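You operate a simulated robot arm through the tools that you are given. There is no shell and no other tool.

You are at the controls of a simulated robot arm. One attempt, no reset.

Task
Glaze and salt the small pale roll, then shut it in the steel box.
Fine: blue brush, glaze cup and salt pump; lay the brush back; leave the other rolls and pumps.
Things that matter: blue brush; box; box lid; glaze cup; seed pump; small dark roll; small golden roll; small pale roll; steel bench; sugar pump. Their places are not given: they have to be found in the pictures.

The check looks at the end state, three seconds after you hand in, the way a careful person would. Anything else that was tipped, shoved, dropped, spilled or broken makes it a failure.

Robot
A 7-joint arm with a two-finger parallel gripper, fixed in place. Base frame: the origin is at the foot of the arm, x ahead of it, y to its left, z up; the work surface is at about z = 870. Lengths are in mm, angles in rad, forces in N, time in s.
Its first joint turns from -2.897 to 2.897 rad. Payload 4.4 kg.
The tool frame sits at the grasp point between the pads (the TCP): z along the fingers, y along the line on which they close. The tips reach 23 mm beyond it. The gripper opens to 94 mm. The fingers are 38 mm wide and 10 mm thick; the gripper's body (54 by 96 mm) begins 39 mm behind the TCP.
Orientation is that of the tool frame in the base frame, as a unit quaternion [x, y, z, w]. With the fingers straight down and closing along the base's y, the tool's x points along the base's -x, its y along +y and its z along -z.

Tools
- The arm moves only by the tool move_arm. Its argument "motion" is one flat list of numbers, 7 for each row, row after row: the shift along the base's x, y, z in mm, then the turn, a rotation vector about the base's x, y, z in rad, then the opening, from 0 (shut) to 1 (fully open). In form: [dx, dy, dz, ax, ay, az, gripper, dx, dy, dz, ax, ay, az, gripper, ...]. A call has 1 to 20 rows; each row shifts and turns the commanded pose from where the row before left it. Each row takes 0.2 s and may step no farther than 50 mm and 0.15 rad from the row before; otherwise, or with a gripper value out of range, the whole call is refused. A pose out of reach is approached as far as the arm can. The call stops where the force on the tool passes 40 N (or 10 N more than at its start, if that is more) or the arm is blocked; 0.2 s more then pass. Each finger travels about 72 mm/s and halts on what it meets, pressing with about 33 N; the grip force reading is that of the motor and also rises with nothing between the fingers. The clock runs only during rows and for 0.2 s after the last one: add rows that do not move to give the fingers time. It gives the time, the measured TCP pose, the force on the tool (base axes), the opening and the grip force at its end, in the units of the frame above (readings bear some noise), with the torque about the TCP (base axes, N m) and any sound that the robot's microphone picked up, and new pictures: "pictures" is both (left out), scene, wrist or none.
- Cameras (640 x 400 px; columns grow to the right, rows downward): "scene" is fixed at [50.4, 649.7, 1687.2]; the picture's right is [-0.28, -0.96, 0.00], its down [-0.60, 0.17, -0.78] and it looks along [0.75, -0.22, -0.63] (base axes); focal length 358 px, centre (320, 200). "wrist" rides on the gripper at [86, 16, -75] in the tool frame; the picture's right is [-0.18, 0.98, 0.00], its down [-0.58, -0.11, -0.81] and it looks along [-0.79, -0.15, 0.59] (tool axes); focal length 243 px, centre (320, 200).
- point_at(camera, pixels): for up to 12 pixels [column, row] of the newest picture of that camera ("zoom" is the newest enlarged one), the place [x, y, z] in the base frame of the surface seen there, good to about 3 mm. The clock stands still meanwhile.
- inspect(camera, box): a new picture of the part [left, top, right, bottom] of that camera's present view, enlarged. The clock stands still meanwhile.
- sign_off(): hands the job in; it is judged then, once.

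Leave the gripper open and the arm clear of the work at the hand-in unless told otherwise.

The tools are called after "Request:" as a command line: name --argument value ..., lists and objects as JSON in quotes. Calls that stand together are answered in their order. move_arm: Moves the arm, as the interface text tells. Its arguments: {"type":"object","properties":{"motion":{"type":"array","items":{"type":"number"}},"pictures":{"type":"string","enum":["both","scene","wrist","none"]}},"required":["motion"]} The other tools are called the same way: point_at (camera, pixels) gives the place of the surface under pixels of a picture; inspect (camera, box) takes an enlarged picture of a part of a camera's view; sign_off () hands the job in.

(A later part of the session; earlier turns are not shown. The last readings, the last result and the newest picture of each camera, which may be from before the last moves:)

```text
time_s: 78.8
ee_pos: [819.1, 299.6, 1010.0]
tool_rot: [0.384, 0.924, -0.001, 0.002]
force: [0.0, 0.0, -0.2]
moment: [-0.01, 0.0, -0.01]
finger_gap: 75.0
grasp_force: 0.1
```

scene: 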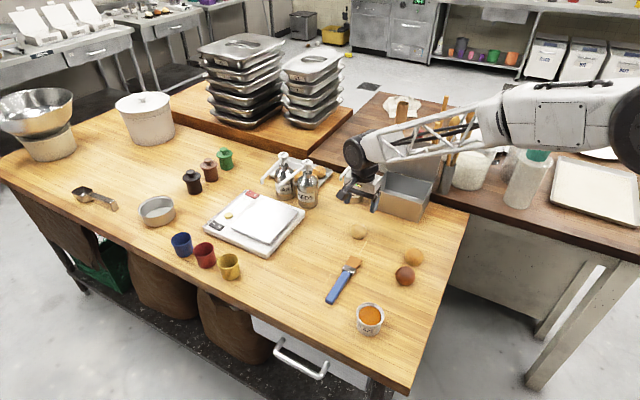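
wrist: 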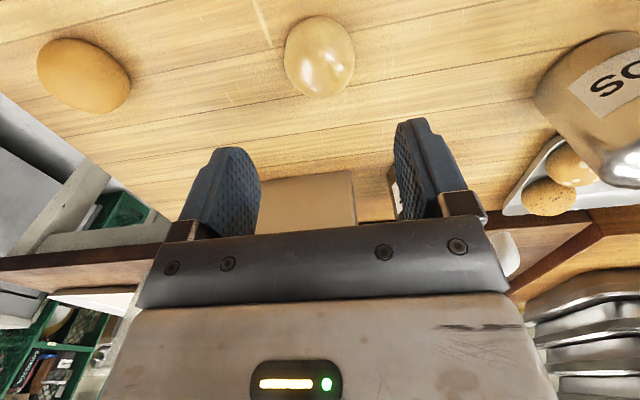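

The roll stands upright at scene (358,231). For the tilted grasp the wrist camera must be on the upper side, so tool x has to point outward, a yaw of about −90° from now. I'll back off to a safe spot at (700,260,1100) and yaw there to see if the arm allows it.

Request:
move_arm --motion '[-30, -10, 25, 0, 0, 0, 0.8, -30, -10, 25, 0, 0, 0, 0.8, -30, -10, 25, 0, 0, 0, 0.8, -29, -10, 15, 0, 0, 0, 0.8, 0, 0, 0, 0, 0, -0.14, 0.8, 0, 0, 0, 0, 0, -0.14, 0.8, 0, 0, 0, 0, 0, -0.14, 0.8, 0, 0, 0, 0, 0, -0.14, 0.8, 0, 0, 0, 0, 0, -0.14, 0.8, 0, 0, 0, 0, 0, -0.14, 0.8, 0, 0, 0, 0, 0, -0.14, 0.8, 0, 0, 0, 0, 0, -0.14, 0.8, 0, 0, 0, 0, 0, -0.14, 0.8, 0, 0, 0, 0, 0, -0.14, 0.8, 0, 0, 0, 0, 0, -0.14, 0.8, 0, 0, 0, 0, 0, 0, 0.8]' --pictures "both"

```text
time_s: 82.2
ee_pos: [700.8, 258.3, 1098.2]
tool_rot: [0.918, 0.396, -0.002, 0.001]
force: [0.0, -0.3, 0.2]
moment: [-0.02, -0.01, -0.01]
finger_gap: 75.3
grasp_force: 0.1
```

scene: 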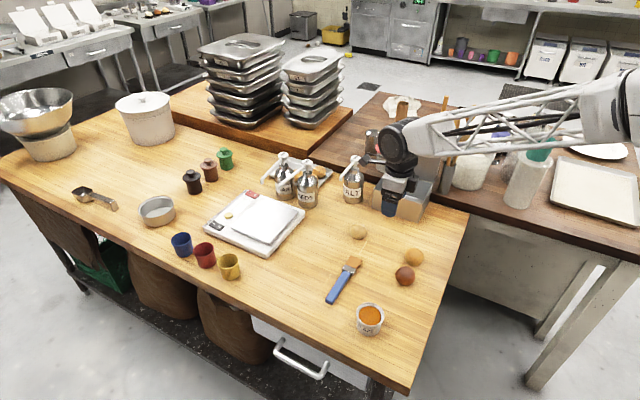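
wrist: 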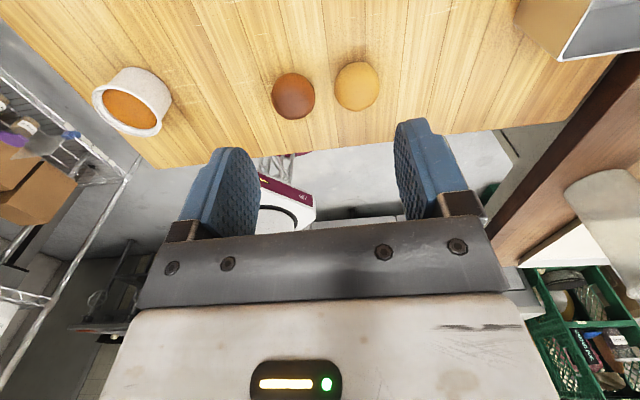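

The yaw worked: tool x now points at about 46.7°. I'll yaw 0.43 rad further toward 22° (radially outward).

Request:
move_arm --motion '[0, 0, 0, 0, 0, -0.14, 0.8, 0, 0, 0, 0, 0, -0.14, 0.8, 0, 0, 0, 0, 0, -0.14, 0.8, 0, 0, 0, 0, 0, 0, 0.8]' --pictures "none"

```text
time_s: 83.2
ee_pos: [703.0, 256.8, 1106.7]
tool_rot: [0.968, 0.252, -0.001, -0.001]
force: [0.2, -0.1, -0.1]
moment: [-0.03, -0.01, 0.01]
finger_gap: 75.1
grasp_force: 0.1
out of reach, approached as far as the arm can: row 3
```

The joint limit stops it at about 29°. I'll turn back to roughly 45°, which is also workable: hand from the (−x,−y) side, spout at right angles. I'll check the pose.

Request:
move_arm --motion '[0, 0, 0, 0, 0, 0.14, 0.8, 0, 0, 0, 0, 0, 0.14, 0.8, 0, 0, 0, 0, 0, 0, 0.8]' --pictures "none"

```text
time_s: 84.0
ee_pos: [702.6, 257.7, 1105.4]
tool_rot: [0.923, 0.385, -0.001, -0.001]
force: [-1.1, 0.3, -0.3]
moment: [-0.01, 0.04, 0.0]
finger_gap: 75.1
grasp_force: 0.1
```

Tool x is at 45.3°. I'll tilt the hand outward by 65° (1.134 rad about (0.711,−0.704,0)) here in free air and see if the arm reaches it.

Request:
move_arm --motion '[0, 0, 0, 0.1008, -0.0998, 0, 0.8, 0, 0, 0, 0.1008, -0.0998, 0, 0.8, 0, 0, 0, 0.1008, -0.0998, 0, 0.8, 0, 0, 0, 0.1008, -0.0998, 0, 0.8, 0, 0, 0, 0.1008, -0.0998, 0, 0.8, 0, 0, 0, 0.1008, -0.0998, 0, 0.8, 0, 0, 0, 0.1008, -0.0998, 0, 0.8, 0, 0, 0, 0.1008, -0.0998, 0, 0.8, 0, 0, 0, 0, 0, 0, 0.8]' --pictures "both"

```text
time_s: 86.0
ee_pos: [702.4, 256.3, 1105.5]
tool_rot: [0.778, 0.326, 0.495, -0.207]
force: [0.1, 0.0, -0.3]
moment: [-0.01, -0.01, 0.02]
finger_gap: 75.2
grasp_force: 0.0
```

scene: 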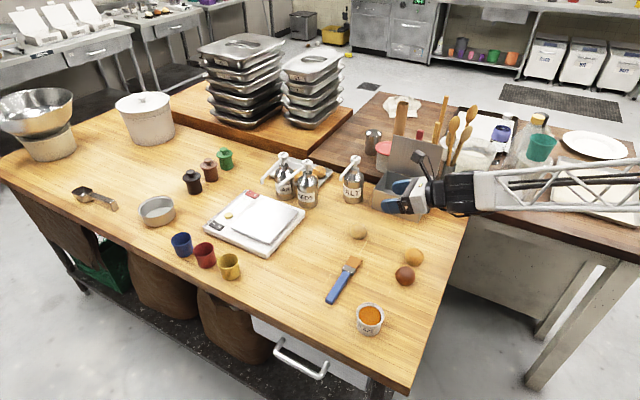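
wrist: 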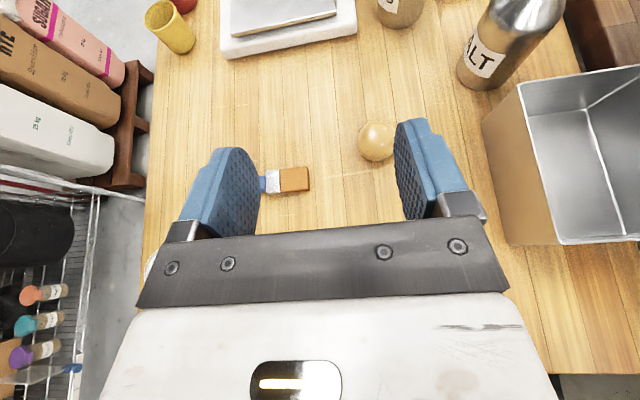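

The 65° tilt is reached. From here the wrist view shows the roll at (377,141), the salt pump and the open box. I'll measure the roll and pump precisely from both cameras.

Request:
inspect --camera "scene" --box '[334, 205, 382, 250]'

Request:
point_at --camera "wrist" --pixels '[[377, 122], [377, 141], [377, 158], [360, 141], [392, 141], [460, 75], [500, 85], [482, 87], [516, 82], [560, 245]]'

```text
8.89 times, centred on (358, 228) of scene
```

zoom: 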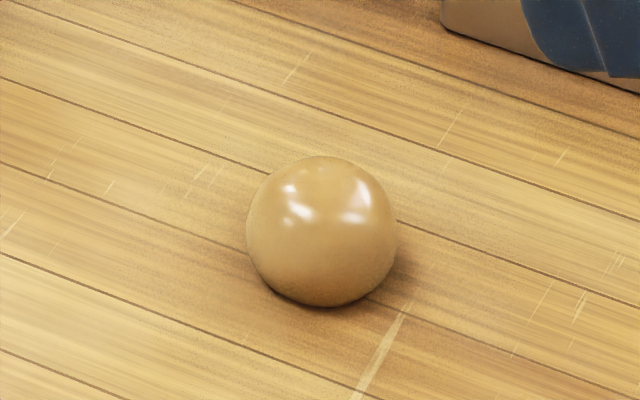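

```text
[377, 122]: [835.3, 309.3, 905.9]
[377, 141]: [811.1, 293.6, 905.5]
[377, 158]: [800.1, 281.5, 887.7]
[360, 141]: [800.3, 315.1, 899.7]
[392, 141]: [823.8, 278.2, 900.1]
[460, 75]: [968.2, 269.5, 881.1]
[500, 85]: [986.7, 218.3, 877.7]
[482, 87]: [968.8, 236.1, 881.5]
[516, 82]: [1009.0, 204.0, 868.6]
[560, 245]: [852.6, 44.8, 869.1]
```

The roll centre is about (818.5,300). Before bringing the hand near the spout, I'll check how far the wrist camera's housing sticks out in this pose.

Request:
inspect --camera "scene" --box '[370, 140, 482, 230]'

```text
4.44 times, centred on (426, 185) of scene
```

zoom: 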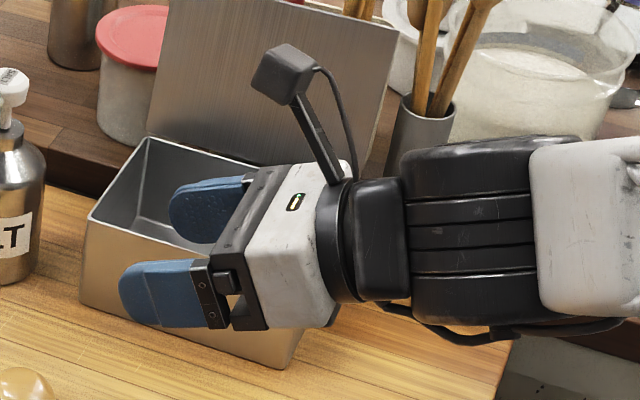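

I'll measure the camera cube's extremes and the underside of the wrist.

Request:
point_at --camera "zoom" --pixels '[[258, 80], [285, 48], [312, 65], [292, 98], [250, 325], [300, 320], [350, 295], [430, 315], [480, 322], [470, 160], [430, 335], [130, 290]]'

```text
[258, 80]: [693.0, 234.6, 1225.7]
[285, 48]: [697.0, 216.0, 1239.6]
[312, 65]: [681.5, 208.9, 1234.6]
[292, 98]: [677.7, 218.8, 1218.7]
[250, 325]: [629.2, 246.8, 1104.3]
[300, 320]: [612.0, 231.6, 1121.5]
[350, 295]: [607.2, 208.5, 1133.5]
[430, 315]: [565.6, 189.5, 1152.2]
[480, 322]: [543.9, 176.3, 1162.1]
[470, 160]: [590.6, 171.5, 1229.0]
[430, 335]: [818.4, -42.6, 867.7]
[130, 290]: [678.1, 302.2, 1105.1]
```

The cube's front edge is about 31 mm behind where the roll's centre will be, so it clears the spout outlet by about 24 mm, and the wrist underside stays well up. I'll move above the roll to TCP (812,293.3,1000).

Request:
move_arm --motion '[27.4, 9.2, -26, 0, 0, 0, 0.8, 27.4, 9.2, -26, 0, 0, 0, 0.8, 27.4, 9.2, -26, 0, 0, 0, 0.8, 27.3, 9.3, -27, 0, 0, 0, 0.8, 0, 0, 0, 0, 0, 0, 0.8, 0, 0, 0, 0, 0, 0, 0.8]' --pictures "both"

```text
time_s: 87.4
ee_pos: [811.4, 292.4, 1000.3]
tool_rot: [0.778, 0.326, 0.495, -0.208]
force: [0.4, -0.9, -0.3]
moment: [0.0, 0.0, 0.03]
finger_gap: 75.1
grasp_force: 0.1
```

scene: 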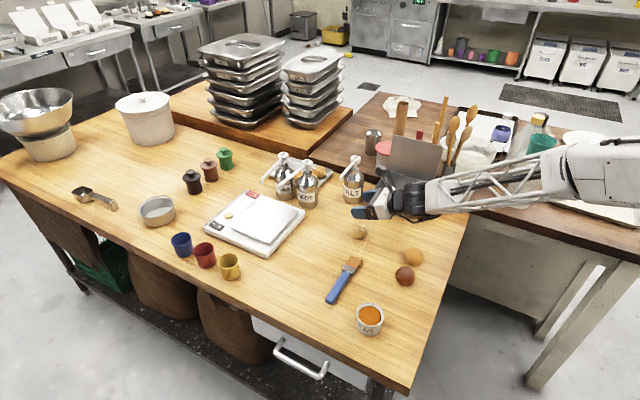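
wrist: 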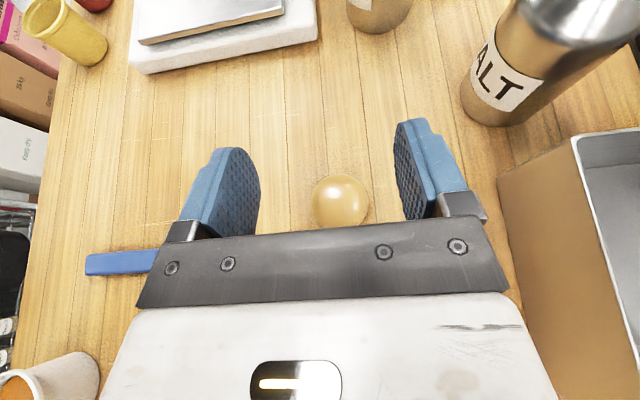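

The roll appears at column 340 against a predicted 338, aligned to within 2 mm. I'll descend 100 mm to straddle it, with a 1 mm lateral correction.

Request:
move_arm --motion '[1.2, -0.4, -40, 0, 0, 0, 0.8, 0, 0, -30, 0, 0, 0, 0.8, 0, 0, -18, 0, 0, 0, 0.8, 0, 0, -8, 0, 0, 0, 0.8, 0, 0, -4, 0, 0, 0, 0.8, 0, 0, 0, 0, 0, 0, 0.8]' --pictures "both"

```text
time_s: 88.8
ee_pos: [812.8, 292.7, 900.8]
tool_rot: [0.779, 0.326, 0.494, -0.208]
force: [-0.9, -0.3, -0.8]
moment: [0.01, -0.01, 0.04]
finger_gap: 75.3
grasp_force: 0.1
```

scene: 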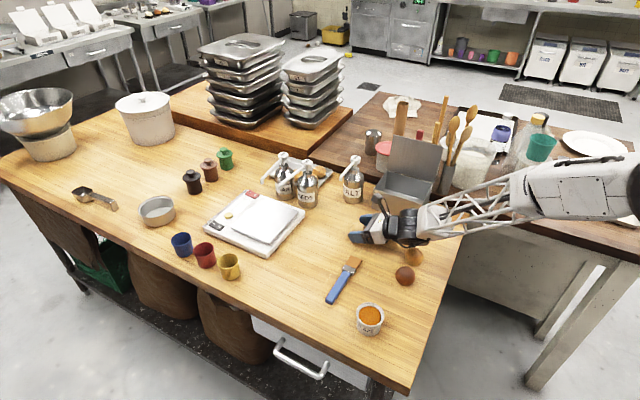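
wrist: 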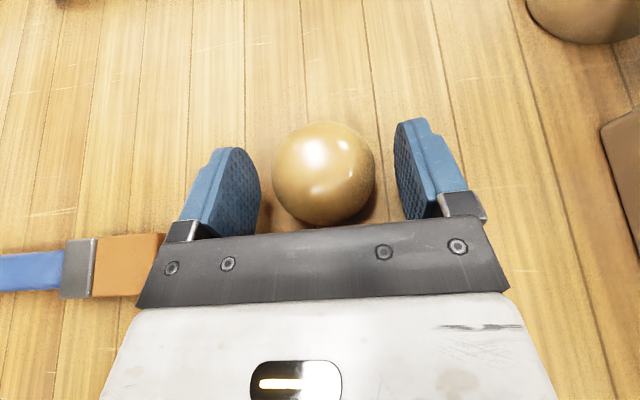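

The roll is centred between the fingers. In the scene the golden roll at (413,257) is seen just below the wrist, so I'll check the clearance there before closing.

Request:
inspect --camera "scene" --box '[340, 190, 450, 290]'

```text
4.00 times, centred on (395, 240) of scene
```

zoom: 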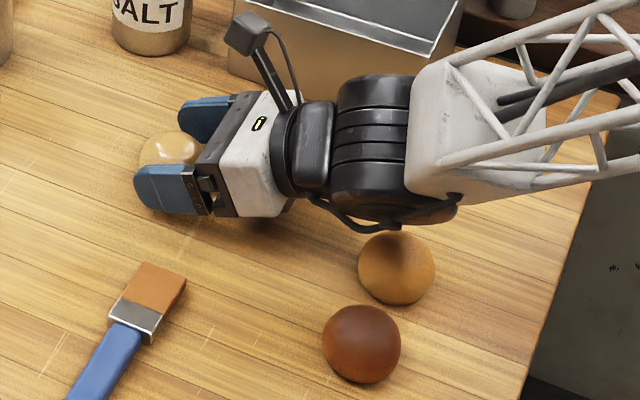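

The wrist stays above the golden roll, with only its shadow falling on it, and the force reads near zero. I'll close gently on the roll.

Request:
move_arm --motion '[0, 0, 0, 0, 0, 0, 0.7, 0, 0, 0, 0, 0, 0, 0.62, 0, 0, 0, 0, 0, 0, 0.56, 0, 0, 0, 0, 0, 0, 0.52, 0, 0, 0, 0, 0, 0, 0.5, 0, 0, 0, 0, 0, 0, 0.5]' --pictures "wrist"

```text
time_s: 90.2
ee_pos: [813.0, 294.0, 900.7]
tool_rot: [0.779, 0.326, 0.494, -0.208]
force: [0.0, 0.7, 0.3]
moment: [-0.01, 0.04, -0.01]
finger_gap: 53.6
grasp_force: 14.3
```

wrist: 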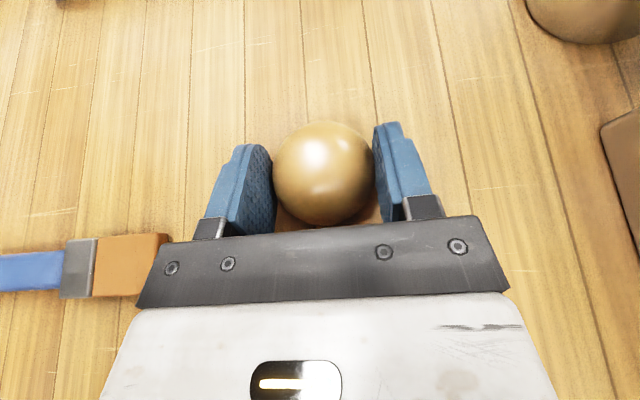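

The roll is gripped at its full width (53.6 mm), and its centre works out at (818.4,298.8). The outlet's axis is about (922,331). I'll lift 10 mm and carry it most of the way, stopping 30 mm short to look.

Request:
move_arm --motion '[0, 0, 10, 0, 0, 0, 0.5, 18, 5.6, 0, 0, 0, 0, 0.5, 18, 5.6, 0, 0, 0, 0, 0.5, 18, 5.6, 0, 0, 0, 0, 0.5, 18, 5.6, 0, 0, 0, 0, 0.5, 0, 0, 0, 0, 0, 0, 0.5, 0, 0, 0, 0, 0, 0, 0.5]' --pictures "both"

Request:
inspect --camera "scene" --box '[310, 140, 420, 240]'

```text
time_s: 91.8
ee_pos: [886.3, 315.9, 911.0]
tool_rot: [0.778, 0.326, 0.494, -0.208]
force: [-0.2, -0.7, -0.4]
moment: [-0.03, 0.04, -0.02]
finger_gap: 53.9
grasp_force: 14.1
```

scene: 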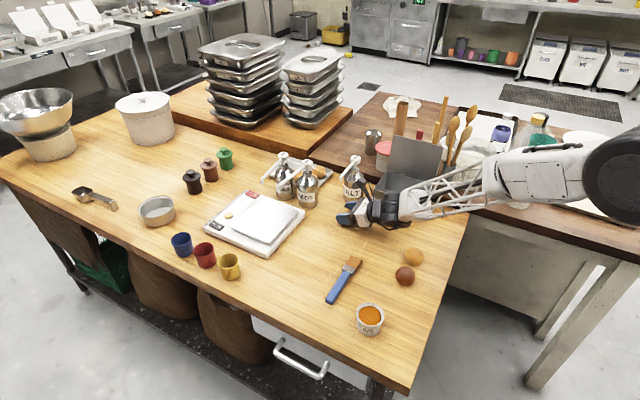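
wrist: 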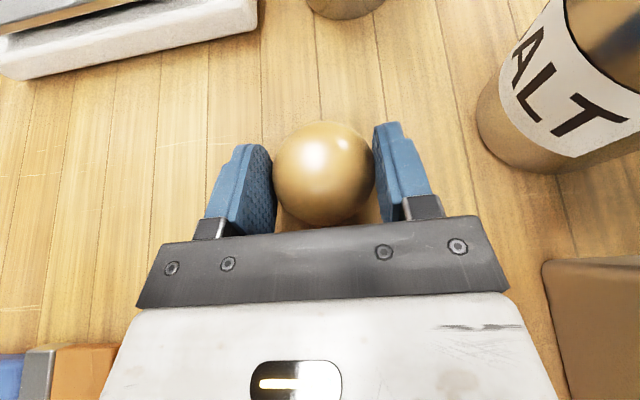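

```text
4.00 times, centred on (365, 190) of scene
```

zoom: 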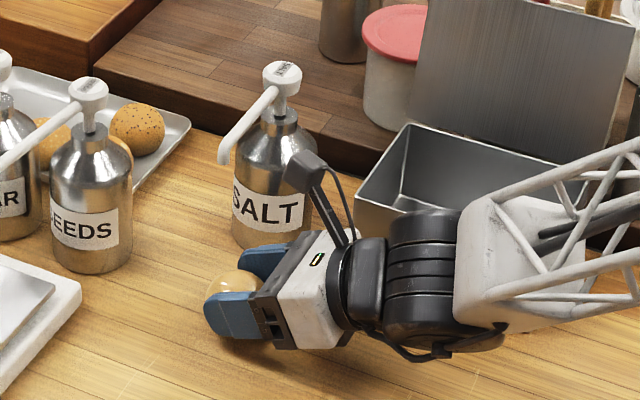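

The hand is clear of the box, pump body and spout. The roll centre is now at about (892,321), so I'll advance the remaining (30,10) in small steps at this height and look.

Request:
move_arm --motion '[10, 3.3, 0, 0, 0, 0, 0.5, 10, 3.3, 0, 0, 0, 0, 0.5, 10, 3.2, 0, 0, 0, 0, 0.5, 0, 0, 0, 0, 0, 0, 0.5, 0, 0, 0, 0, 0, 0, 0.5]' --pictures "both"

Request:
inspect --camera "scene" --box '[310, 140, 420, 240]'

```text
time_s: 93.0
ee_pos: [915.6, 326.1, 912.1]
tool_rot: [0.779, 0.326, 0.494, -0.207]
force: [0.3, 0.1, -0.4]
moment: [0.02, 0.01, 0.0]
finger_gap: 53.7
grasp_force: 14.1
```

scene: 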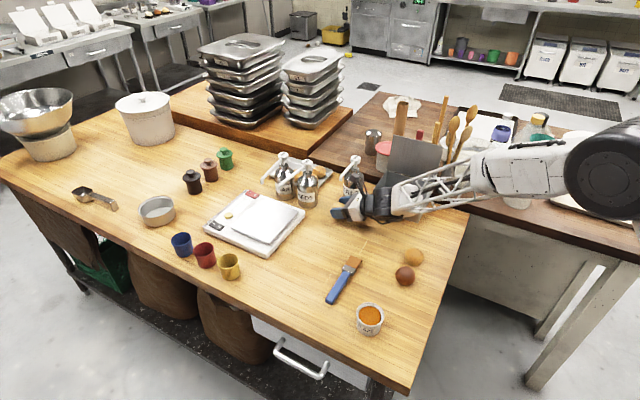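
wrist: 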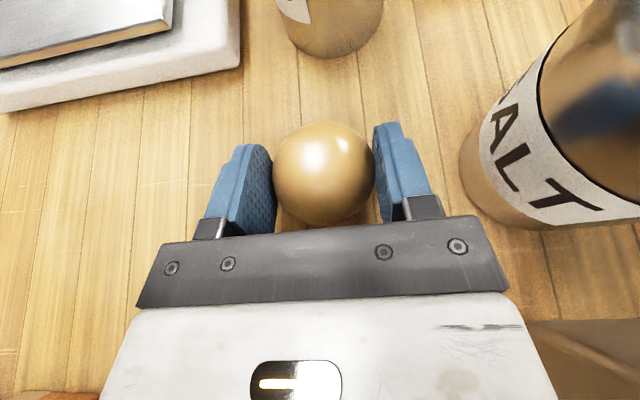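

```text
4.00 times, centred on (365, 190) of scene
```

zoom: 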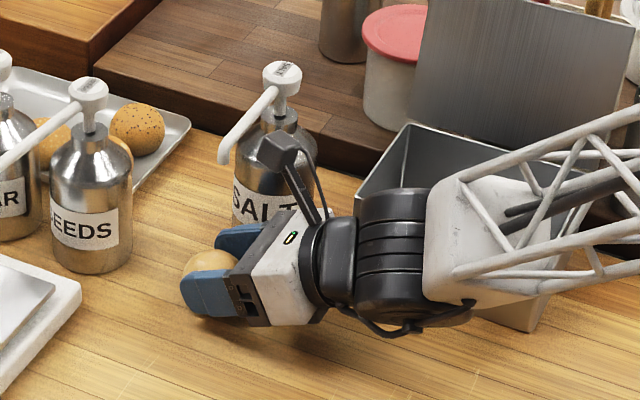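

The roll centre reads (921,331) by the arm. I'll cross-check roll and outlet positions directly in the picture.

Request:
inspect --camera "scene" --box '[324, 150, 374, 230]'

```text
5.00 times, centred on (349, 190) of scene
```

zoom: 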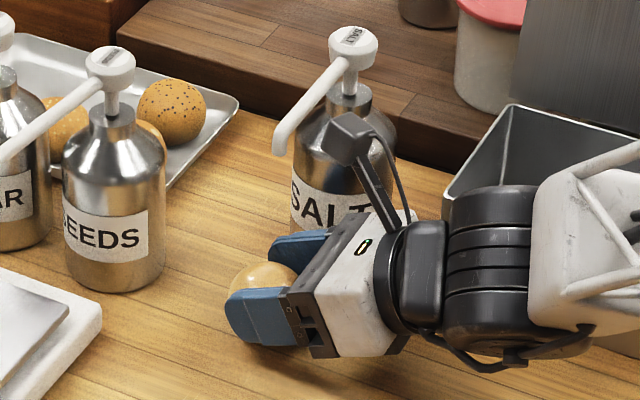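

Request:
point_at --camera "zoom" --pixels '[[280, 135], [278, 148], [282, 152], [287, 128], [262, 268], [240, 285], [285, 270], [232, 300], [255, 275]]'

```text
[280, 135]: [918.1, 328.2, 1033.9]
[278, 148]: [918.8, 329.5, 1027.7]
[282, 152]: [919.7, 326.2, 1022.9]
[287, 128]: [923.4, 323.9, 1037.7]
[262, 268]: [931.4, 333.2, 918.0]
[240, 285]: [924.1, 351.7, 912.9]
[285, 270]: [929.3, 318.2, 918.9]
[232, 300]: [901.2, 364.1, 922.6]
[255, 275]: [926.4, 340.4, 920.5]
```

The outlet's axis is about (922.5,327.5) and the roll's about (921.5,332), so I'll shift by (+1,−4), then lower the roll to the bench in small steps.

Request:
move_arm --motion '[1, -4, 0, 0, 0, 0, 0.5, 0, 0, -5, 0, 0, 0, 0.5, 0, 0, -3, 0, 0, 0, 0.5, 0, 0, -1.5, 0, 0, 0, 0.5, 0, 0, 0, 0, 0, 0, 0.5]' --pictures "none"

```text
time_s: 94.2
ee_pos: [916.7, 322.9, 900.6]
tool_rot: [0.779, 0.325, 0.495, -0.208]
force: [0.3, 1.0, -0.1]
moment: [0.01, 0.03, 0.0]
finger_gap: 53.6
grasp_force: 14.5
```

Back at the pick-up height (900.6) with no force. I'll lower 1 mm to feel the bench.

Request:
move_arm --motion '[0, 0, -1, 0, 0, 0, 0.5, 0, 0, 0, 0, 0, 0, 0.5]' --pictures "none"

```text
time_s: 94.8
ee_pos: [915.3, 323.7, 900.2]
tool_rot: [0.778, 0.326, 0.495, -0.209]
force: [-0.3, -1.6, 1.8]
moment: [0.02, -0.02, -0.02]
finger_gap: 53.6
grasp_force: 13.3
```

The bench is touched (1.8 N). I'll open to 75 mm and check that the roll stays put.

Request:
move_arm --motion '[0, 0, 0, 0, 0, 0, 0.6, 0, 0, 0, 0, 0, 0, 0.7, 0, 0, 0, 0, 0, 0, 0.8, 0, 0, 0, 0, 0, 0, 0.8, 0, 0, 0, 0, 0, 0, 0.8]' --pictures "both"

```text
time_s: 96.0
ee_pos: [916.1, 321.4, 900.7]
tool_rot: [0.779, 0.325, 0.495, -0.208]
force: [0.3, 0.0, -0.3]
moment: [0.02, -0.01, -0.01]
finger_gap: 75.1
grasp_force: 0.1
```

scene: 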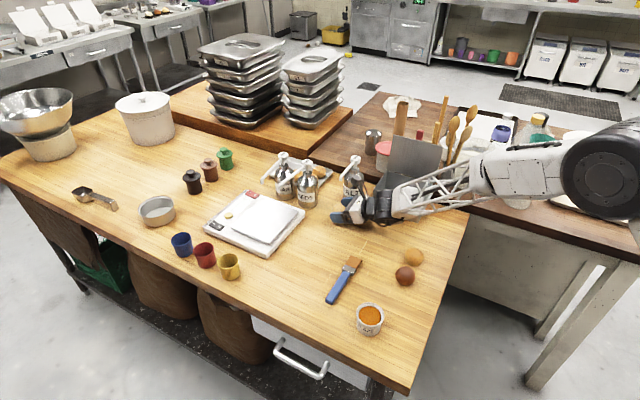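
wrist: 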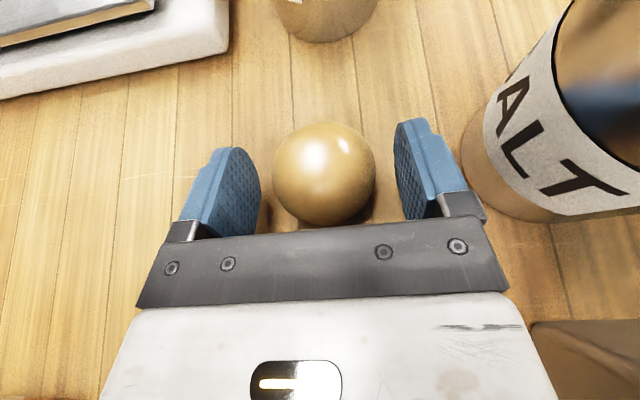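

The roll stays upright under the spout. I'll back the hand straight out along its own azimuth, low and level at first, then rise.

Request:
move_arm --motion '[-10, -10.1, 0, 0, 0, 0, 0.8, -20, -20.2, 0, 0, 0, 0, 0.8, -25, -25.2, 5, 0, 0, 0, 0.8, -25, -25.2, 20, 0, 0, 0, 0.8, -15, -15, 40, 0, 0, 0, 0.8, 0, 0, 45, 0, 0, 0, 0.8, 0, 0, 45, 0, 0, 0, 0.8, 0, 0, 0, 0, 0, 0, 0.8]' --pictures "both"

Request:
inspect --camera "scene" --box '[310, 145, 390, 235]'

```text
time_s: 97.8
ee_pos: [820.1, 224.9, 1056.6]
tool_rot: [0.778, 0.326, 0.495, -0.208]
force: [-0.9, -0.4, 0.6]
moment: [-0.02, 0.02, -0.03]
finger_gap: 75.3
grasp_force: 0.2
```

scene: 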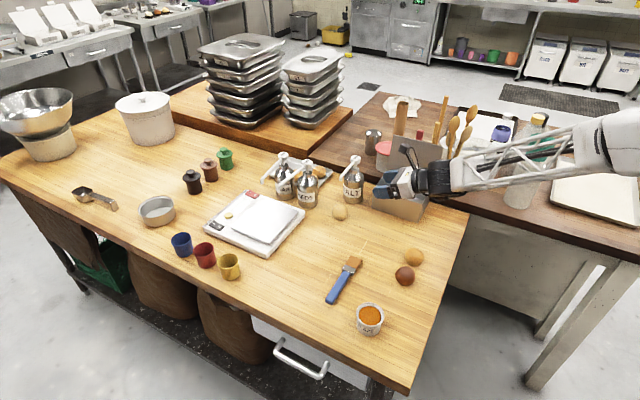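
wrist: 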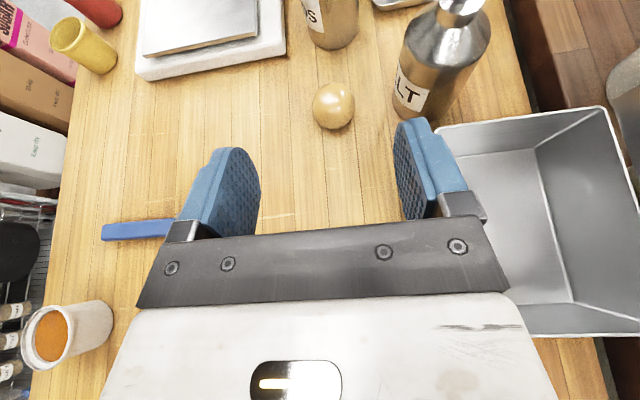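

```text
4.44 times, centred on (350, 190) of scene
```

zoom: 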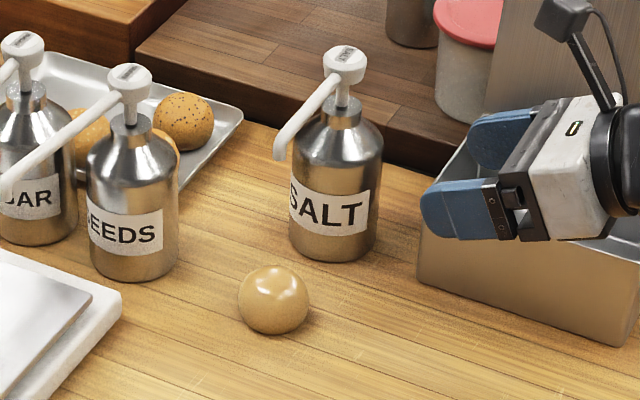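

The roll stands alone under the spout. I'll measure roll and outlet again unobstructed.

Request:
point_at --camera "zoom" --pixels '[[279, 145], [279, 157], [284, 140], [273, 270], [273, 285], [273, 300], [243, 300], [304, 300], [272, 332], [345, 52], [327, 60], [363, 62]]'

Request:
point_at --camera "wrist" --pixels '[[334, 105], [334, 85], [314, 105], [353, 105], [334, 126]]'

```text
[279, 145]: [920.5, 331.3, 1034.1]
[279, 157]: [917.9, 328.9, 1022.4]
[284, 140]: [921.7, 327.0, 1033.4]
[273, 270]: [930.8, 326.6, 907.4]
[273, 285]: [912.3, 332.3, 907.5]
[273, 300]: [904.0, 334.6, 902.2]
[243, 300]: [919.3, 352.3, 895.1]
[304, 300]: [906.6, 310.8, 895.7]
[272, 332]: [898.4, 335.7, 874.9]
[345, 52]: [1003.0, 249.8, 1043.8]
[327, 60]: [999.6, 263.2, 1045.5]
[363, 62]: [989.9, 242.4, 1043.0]
```

```text
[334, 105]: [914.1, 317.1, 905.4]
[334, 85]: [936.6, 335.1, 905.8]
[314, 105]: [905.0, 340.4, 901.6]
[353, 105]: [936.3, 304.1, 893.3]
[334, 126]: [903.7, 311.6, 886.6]
```

The roll centre (922,328) and the outlet (922.5,327.5) coincide. The pump head disc is centred at about (997,252), top z≈1045. I'll rise, shut the fingers, and reduce the tilt to 35° for pressing.

Request:
move_arm --motion '[0, 0, 40, 0, 0, 0, 0.4, 0, 0, 40, 0, 0, 0, 0.0, 0, 0, 0, -0.0931, 0.0922, 0, 0, 0, 0, 0, -0.0931, 0.0922, 0, 0, 0, 0, 0, -0.0931, 0.0922, 0, 0, 0, 0, 0, -0.0931, 0.0922, 0, 0, 0, 0, 0, 0, 0, 0, 0]' --pictures "none"

```text
time_s: 99.4
ee_pos: [821.4, 225.9, 1134.9]
tool_rot: [0.88, 0.368, 0.276, -0.117]
force: [0.6, -0.3, 0.9]
moment: [0.0, 0.03, 0.0]
finger_gap: 0.0
grasp_force: 32.8
```

The tilt is 35° and the fingers are shut. I'll move over the pump head to about (996,251.5,1111) and check reach.

Request:
move_arm --motion '[34.9, 5.1, -4, 0, 0, 0, 0, 34.9, 5.1, -5, 0, 0, 0, 0, 34.9, 5.1, -5, 0, 0, 0, 0, 34.9, 5.1, -5, 0, 0, 0, 0, 34.9, 5.1, -5, 0, 0, 0, 0, 0, 0, 0, 0, 0, 0, 0, 0, 0, 0, 0, 0, 0, 0]' --pictures "both"

Request:
inspect --camera "scene" --box '[310, 125, 390, 225]'

```text
time_s: 101.0
ee_pos: [996.9, 252.8, 1112.1]
tool_rot: [0.88, 0.368, 0.276, -0.118]
force: [0.8, 1.0, 0.2]
moment: [-0.01, -0.01, -0.01]
finger_gap: 0.0
grasp_force: 33.2
```

scene: 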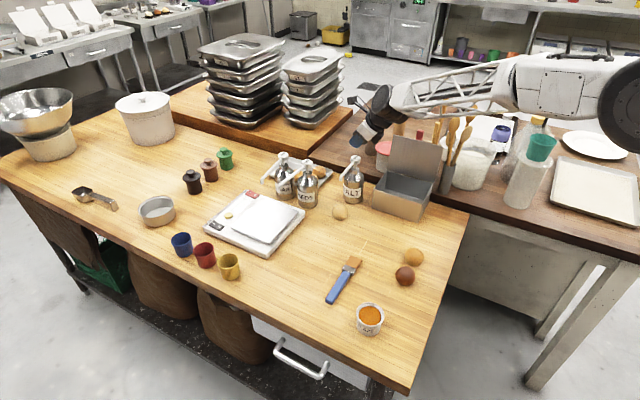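
wrist: 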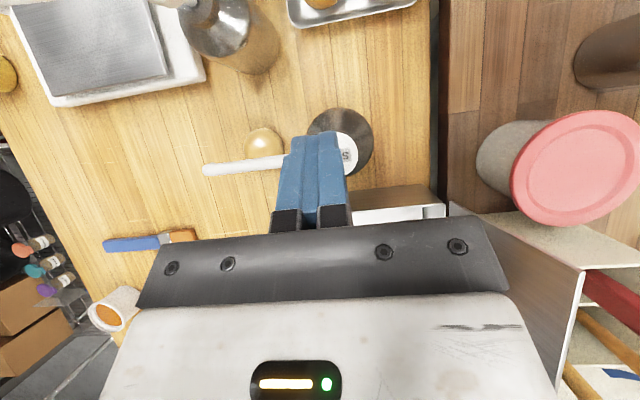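

```text
4.00 times, centred on (350, 175) of scene
```

zoom: 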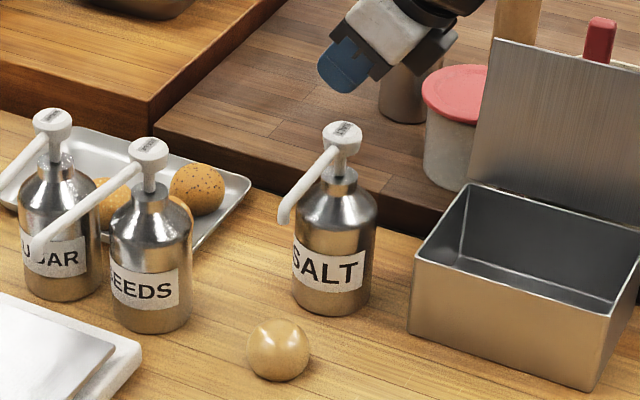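

Reach is fine. In the wrist view the head (label near (346,155)) looks slightly to the right of the fingertips. I'll enlarge it to align.

Request:
inspect --camera "wrist" --box '[240, 90, 400, 210]'

```text
3.33 times, centred on (320, 150) of wrist
```

zoom: 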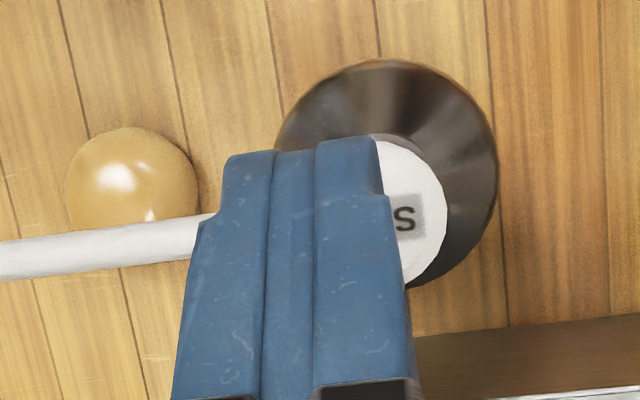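

I'll read points on the visible part of the disc to pin down its centre and height.

Request:
point_at --camera "zoom" --pixels '[[405, 220], [440, 212], [405, 160], [405, 270], [425, 180], [428, 250], [390, 150], [150, 240], [30, 262], [130, 190]]'

```text
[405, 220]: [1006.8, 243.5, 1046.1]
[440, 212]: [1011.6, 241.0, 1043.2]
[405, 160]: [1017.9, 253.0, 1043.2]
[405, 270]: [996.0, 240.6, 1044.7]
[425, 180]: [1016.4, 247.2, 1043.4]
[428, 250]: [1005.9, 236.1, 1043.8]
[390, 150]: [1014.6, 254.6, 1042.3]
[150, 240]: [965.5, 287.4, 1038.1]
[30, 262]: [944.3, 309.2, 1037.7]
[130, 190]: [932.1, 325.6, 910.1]
```

The disc centre is about (1002,250.5), z≈1045. I'll shift the TCP to (1001,249.5) and come down to just above the head.

Request:
move_arm --motion '[4.1, -3.3, 0, 0, 0, 0, 0, 0, 0, -18, 0, 0, 0, 0, 0, 0, -12, 0, 0, 0, 0, 0, 0, -3, 0, 0, 0, 0, 0, 0, 0, 0, 0, 0, 0]' --pictures "both"

Request:
inspect --camera "scene" --box '[325, 140, 385, 215]'

Request:
inspect --camera "wrist" --box '[240, 90, 400, 210]'

```text
time_s: 102.2
ee_pos: [1000.4, 247.6, 1079.1]
tool_rot: [0.881, 0.367, 0.276, -0.116]
force: [0.3, -0.4, 0.5]
moment: [0.03, 0.02, -0.02]
finger_gap: 0.0
grasp_force: 33.3
```

scene: 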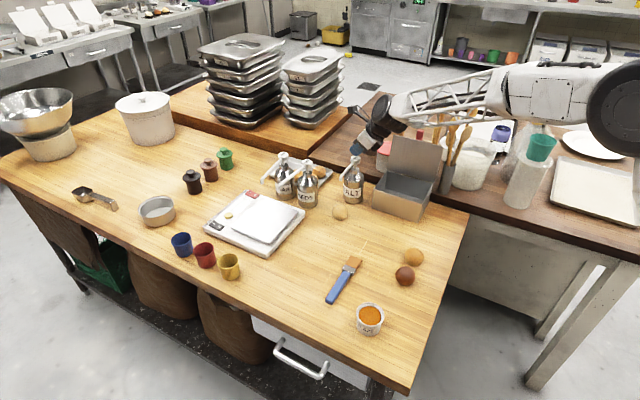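
wrist: 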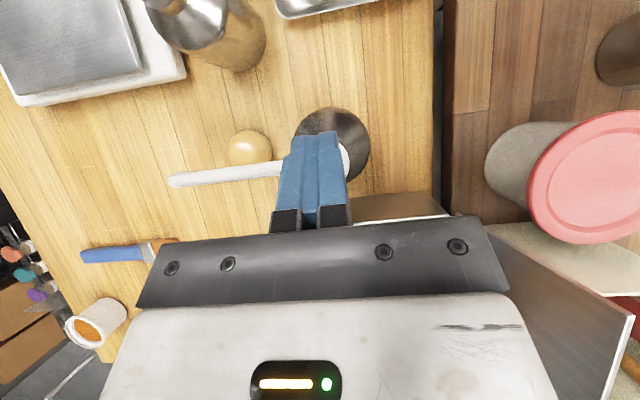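

```text
5.33 times, centred on (355, 178) of scene
```

zoom: 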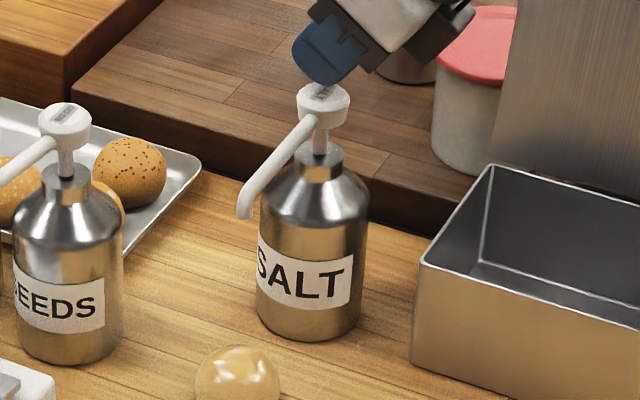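

```text
3.33 times, centred on (320, 150) of wrist
```

zoom: 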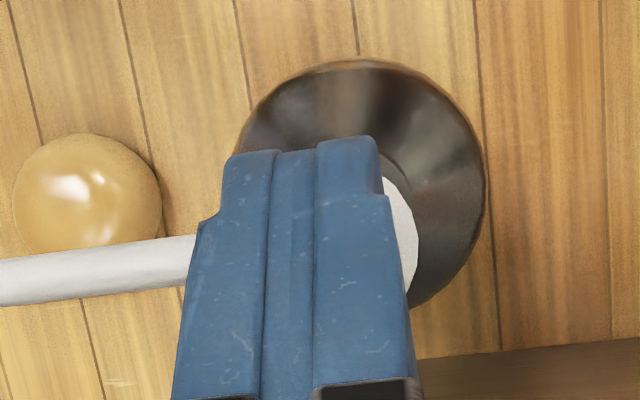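

The fingertip is centred just above the disc in both views. I'll go down in 2 mm steps until I feel the head.

Request:
move_arm --motion '[0, 0, -2, 0, 0, 0, 0, 0, 0, -2, 0, 0, 0, 0, 0, 0, 0, 0, 0, 0, 0]' --pictures "none"

Request:
move_arm --motion '[0, 0, -2, 0, 0, 0, 0, 0, 0, -1, 0, 0, 0, 0, 0, 0, 0, 0, 0, 0, 0]' --pictures "none"

```text
time_s: 103.0
ee_pos: [1000.2, 247.9, 1074.8]
tool_rot: [0.88, 0.368, 0.276, -0.117]
force: [-0.1, 0.4, 1.6]
moment: [-0.03, -0.03, 0.02]
finger_gap: 0.0
grasp_force: 33.0
```

```text
time_s: 103.8
ee_pos: [999.7, 248.1, 1072.1]
tool_rot: [0.88, 0.367, 0.277, -0.117]
force: [-1.2, 2.0, 3.7]
moment: [0.03, 0.05, 0.03]
finger_gap: 0.0
grasp_force: 33.1
```

Contact is made (3.7 N, spring-like). I'll press on downward 4 mm and look at the result.

Request:
move_arm --motion '[0, 0, -2, 0, 0, 0, 0, 0, 0, -2, 0, 0, 0, 0, 0, 0, 0, 0, 0, 0, 0]' --pictures "none"

Request:
inspect --camera "scene" --box '[320, 145, 380, 225]'

```text
time_s: 104.6
ee_pos: [999.4, 246.6, 1068.9]
tool_rot: [0.88, 0.369, 0.276, -0.117]
force: [2.1, 0.9, 7.0]
moment: [0.02, -0.05, 0.01]
finger_gap: 0.0
grasp_force: 33.2
```

```text
5.00 times, centred on (350, 185) of scene
```

zoom: 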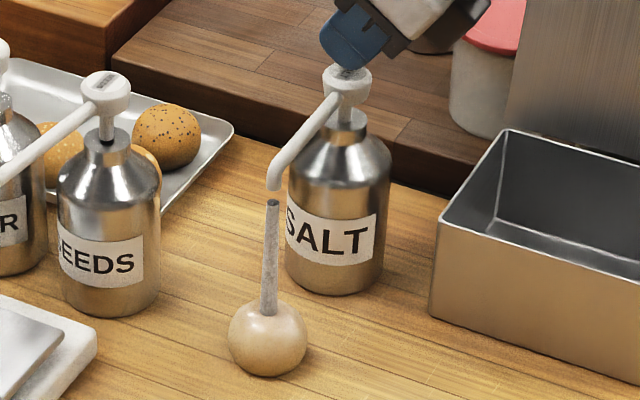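

A stream of salt is falling from the spout onto the roll's crown. I'll stop pressing and look again after a short wait.

Request:
move_arm --motion '[0, 0, 0, 0, 0, 0, 0]' --pictures "none"

Request:
inspect --camera "scene" --box '[320, 180, 360, 225]'

```text
time_s: 105.0
ee_pos: [1000.2, 247.6, 1067.8]
tool_rot: [0.88, 0.368, 0.276, -0.117]
force: [2.6, -0.1, 6.9]
moment: [-0.01, -0.06, -0.02]
finger_gap: 0.0
grasp_force: 33.1
```

```text
8.89 times, centred on (340, 202) of scene
```

zoom: 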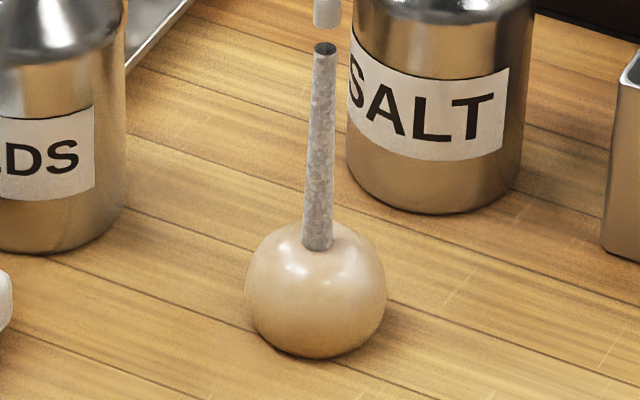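

The salt lands squarely on the crown and the roll has turned whitish. I'll release the pump straight up and see how the roll looks.

Request:
move_arm --motion '[0, 0, 4, 0, 0, 0, 0, 0, 0, 6, 0, 0, 0, 0, 0, 0, 15, 0, 0, 0, 0, 0, 0, 15, 0, 0, 0, 0, 0, 0, 0, 0, 0, 0, 0]' --pictures "both"

Request:
inspect --camera "scene" --box '[320, 180, 360, 225]'

Request:
inspect --camera "scene" --box '[320, 145, 380, 225]'

```text
time_s: 106.2
ee_pos: [999.5, 247.4, 1108.7]
tool_rot: [0.88, 0.368, 0.276, -0.117]
force: [0.0, -0.1, 1.1]
moment: [0.02, 0.01, -0.01]
finger_gap: 0.1
grasp_force: 33.7
```

scene: 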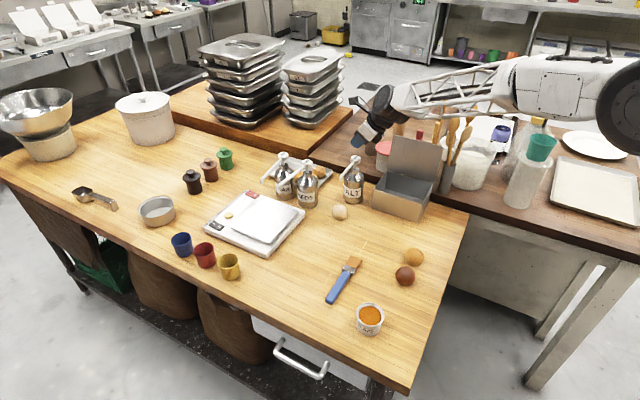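
wrist: 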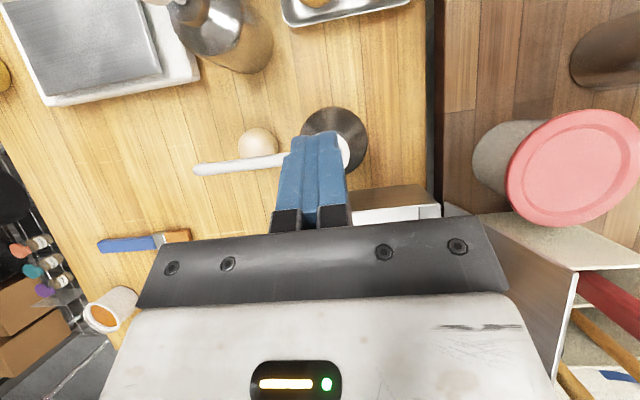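

```text
8.89 times, centred on (340, 202) of scene
```

zoom: 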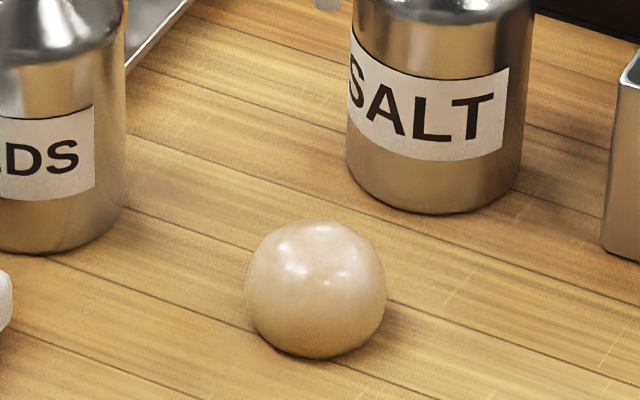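

```text
5.00 times, centred on (350, 185) of scene
```

zoom: 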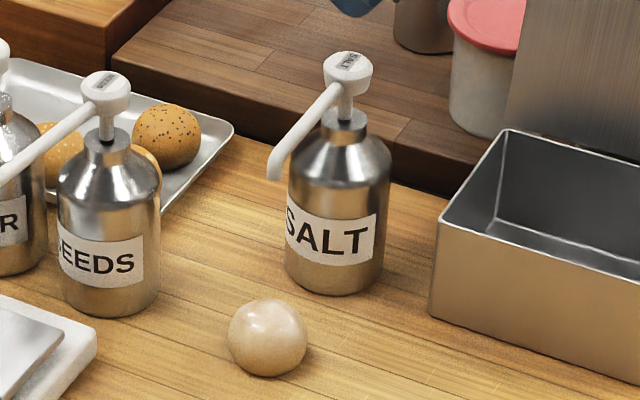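

The roll's top is whitened, the pump has sprung back, and no salt is on the bench. I'll take a closer look to judge the salt coverage.

Request:
inspect --camera "scene" --box '[328, 200, 350, 222]'

Request:
inspect --camera "wrist" --box '[225, 115, 290, 170]'

```text
16.00 times, centred on (339, 211) of scene
```

zoom: 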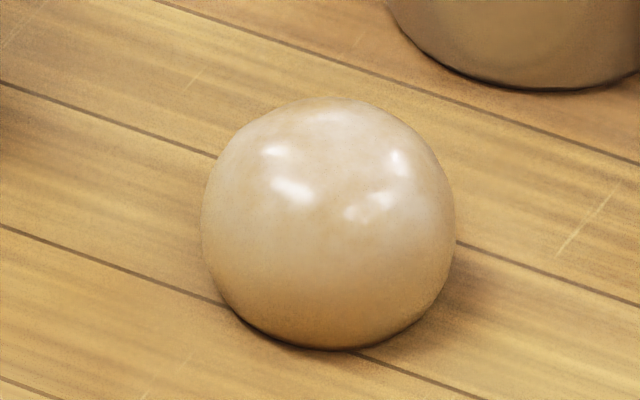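

```text
7.27 times, centred on (258, 142) of wrist
```

zoom: 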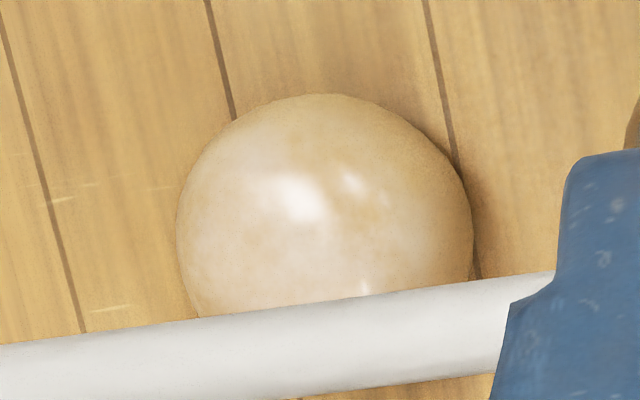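

The white veil is there but light, since the first press was only about 7 mm deep. I'll make one fuller press with the nozzle still over the crown, watching the force.

Request:
move_arm --motion '[0.5, 1, -15, 0, 0, 0, 0, 0, 0, -15, 0, 0, 0, 0, 0, 0, -4, 0, 0, 0, 0, 0, 0, -4, 0, 0, 0, 0, 0, 0, -3, 0, 0, 0, 0]' --pictures "none"

Request:
inspect --camera "scene" --box '[320, 145, 380, 225]'

```text
time_s: 107.4
ee_pos: [998.9, 248.5, 1068.6]
tool_rot: [0.88, 0.367, 0.277, -0.117]
force: [2.2, 2.1, 5.4]
moment: [0.03, -0.02, 0.03]
finger_gap: 0.2
grasp_force: 33.2
```

```text
5.00 times, centred on (350, 185) of scene
```

zoom: 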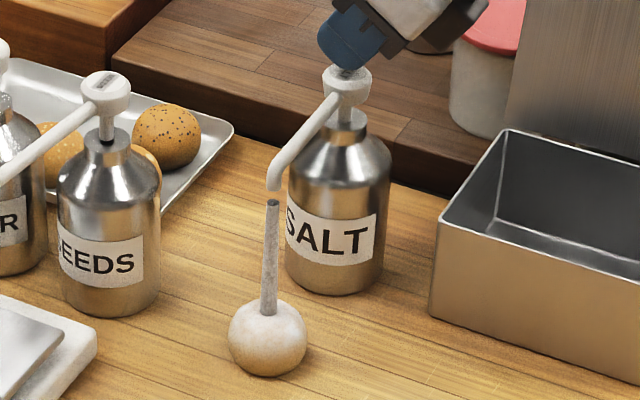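

The second press has left the roll clearly white with salt on top. That's enough, so I'll release straight up.

Request:
move_arm --motion '[0, 0, 4, 0, 0, 0, 0, 0, 0, 6, 0, 0, 0, 0, 0, 0, 20, 0, 0, 0, 0, 0, 0, 30, 0, 0, 0, 0, 0, 0, 0, 0, 0, 0, 0]' --pictures "scene"

Request:
inspect --camera "scene" --box '[320, 145, 380, 225]'

Request:
inspect --camera "scene" --box '[328, 200, 350, 222]'

```text
time_s: 108.6
ee_pos: [1000.0, 249.4, 1127.6]
tool_rot: [0.88, 0.367, 0.276, -0.117]
force: [0.4, -0.9, 0.3]
moment: [0.03, 0.02, -0.03]
finger_gap: 0.0
grasp_force: 33.1
```

scene: 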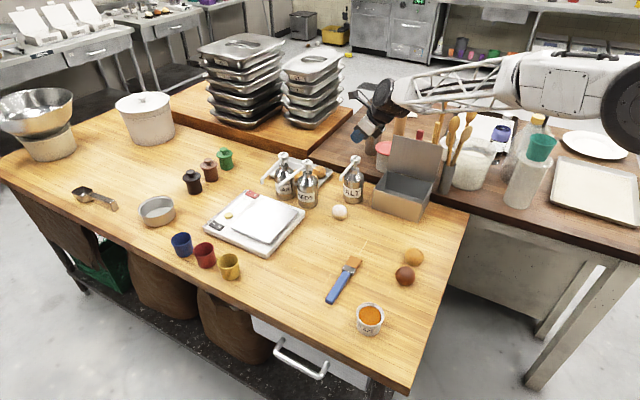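

```text
5.00 times, centred on (350, 185) of scene
```

zoom: 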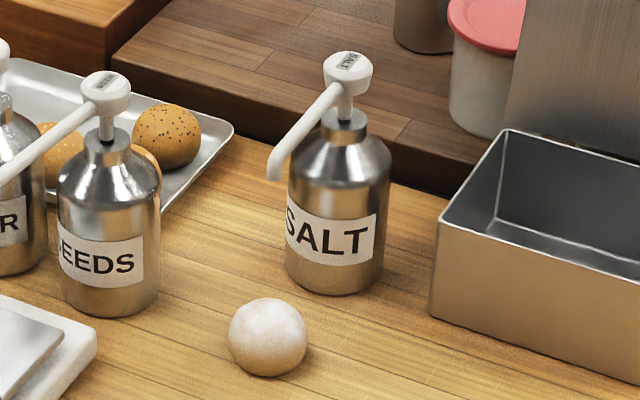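

```text
16.00 times, centred on (339, 211) of scene
```

zoom: 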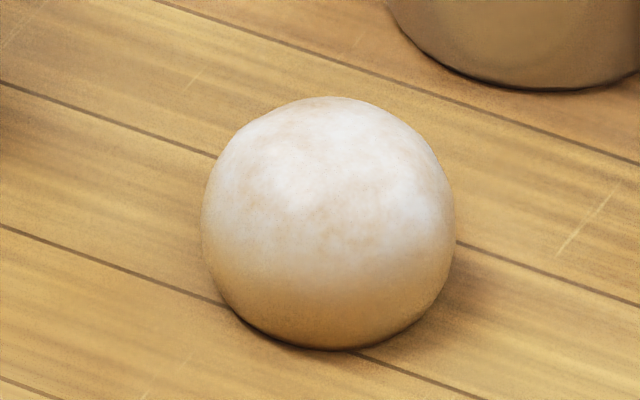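

The roll is now well salted with nothing spilled, and the pump stands as it was. I'll back away from the pump, restore the 65° tilt and open the fingers.

Request:
move_arm --motion '[-35.5, -4.7, 2, 0, 0, 0, 0, -35.5, -4.7, 2, 0, 0, 0, 0, -35.5, -4.7, 2, 0, 0, 0, 0, -35.5, -4.7, 2, 0, 0, 0, 0, -36, -4.6, 0, 0, 0, 0, 0, 0, 0, 0, 0.0931, -0.0922, 0, 0.2, 0, 0, 0, 0.0931, -0.0922, 0, 0.4, 0, 0, 0, 0.0931, -0.0922, 0, 0.6, 0, 0, 0, 0.0931, -0.0922, 0, 0.8, 0, 0, -30, 0, 0, 0, 0.8, 0, 0, -40, 0, 0, 0, 0.8, 0, 0, 0, 0, 0, 0, 0.8, 0, 0, 0, 0, 0, 0, 0.8]' --pictures "both"

```text
time_s: 111.4
ee_pos: [822.4, 225.1, 1065.9]
tool_rot: [0.778, 0.326, 0.494, -0.208]
force: [-0.8, 0.5, -0.7]
moment: [-0.01, 0.0, -0.01]
finger_gap: 75.2
grasp_force: 0.1
```

scene: 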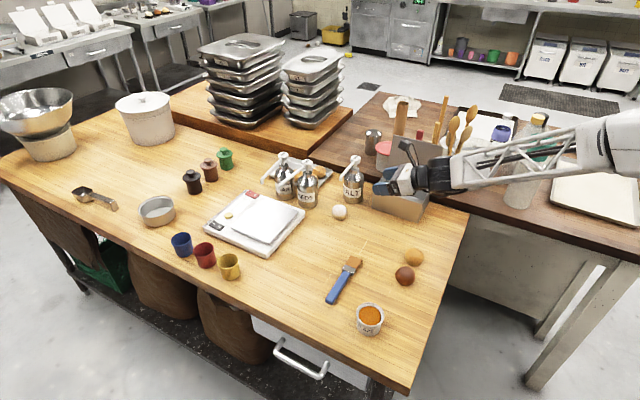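
wrist: 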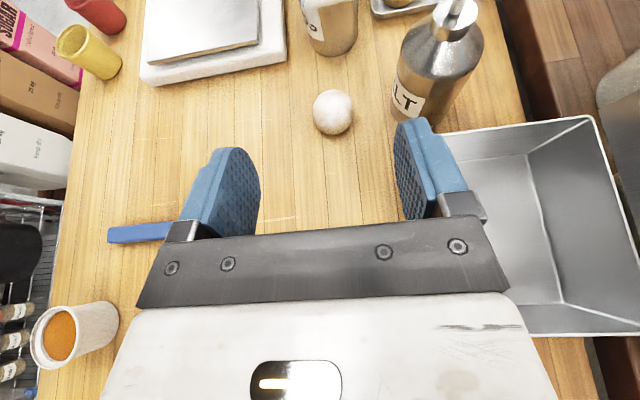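

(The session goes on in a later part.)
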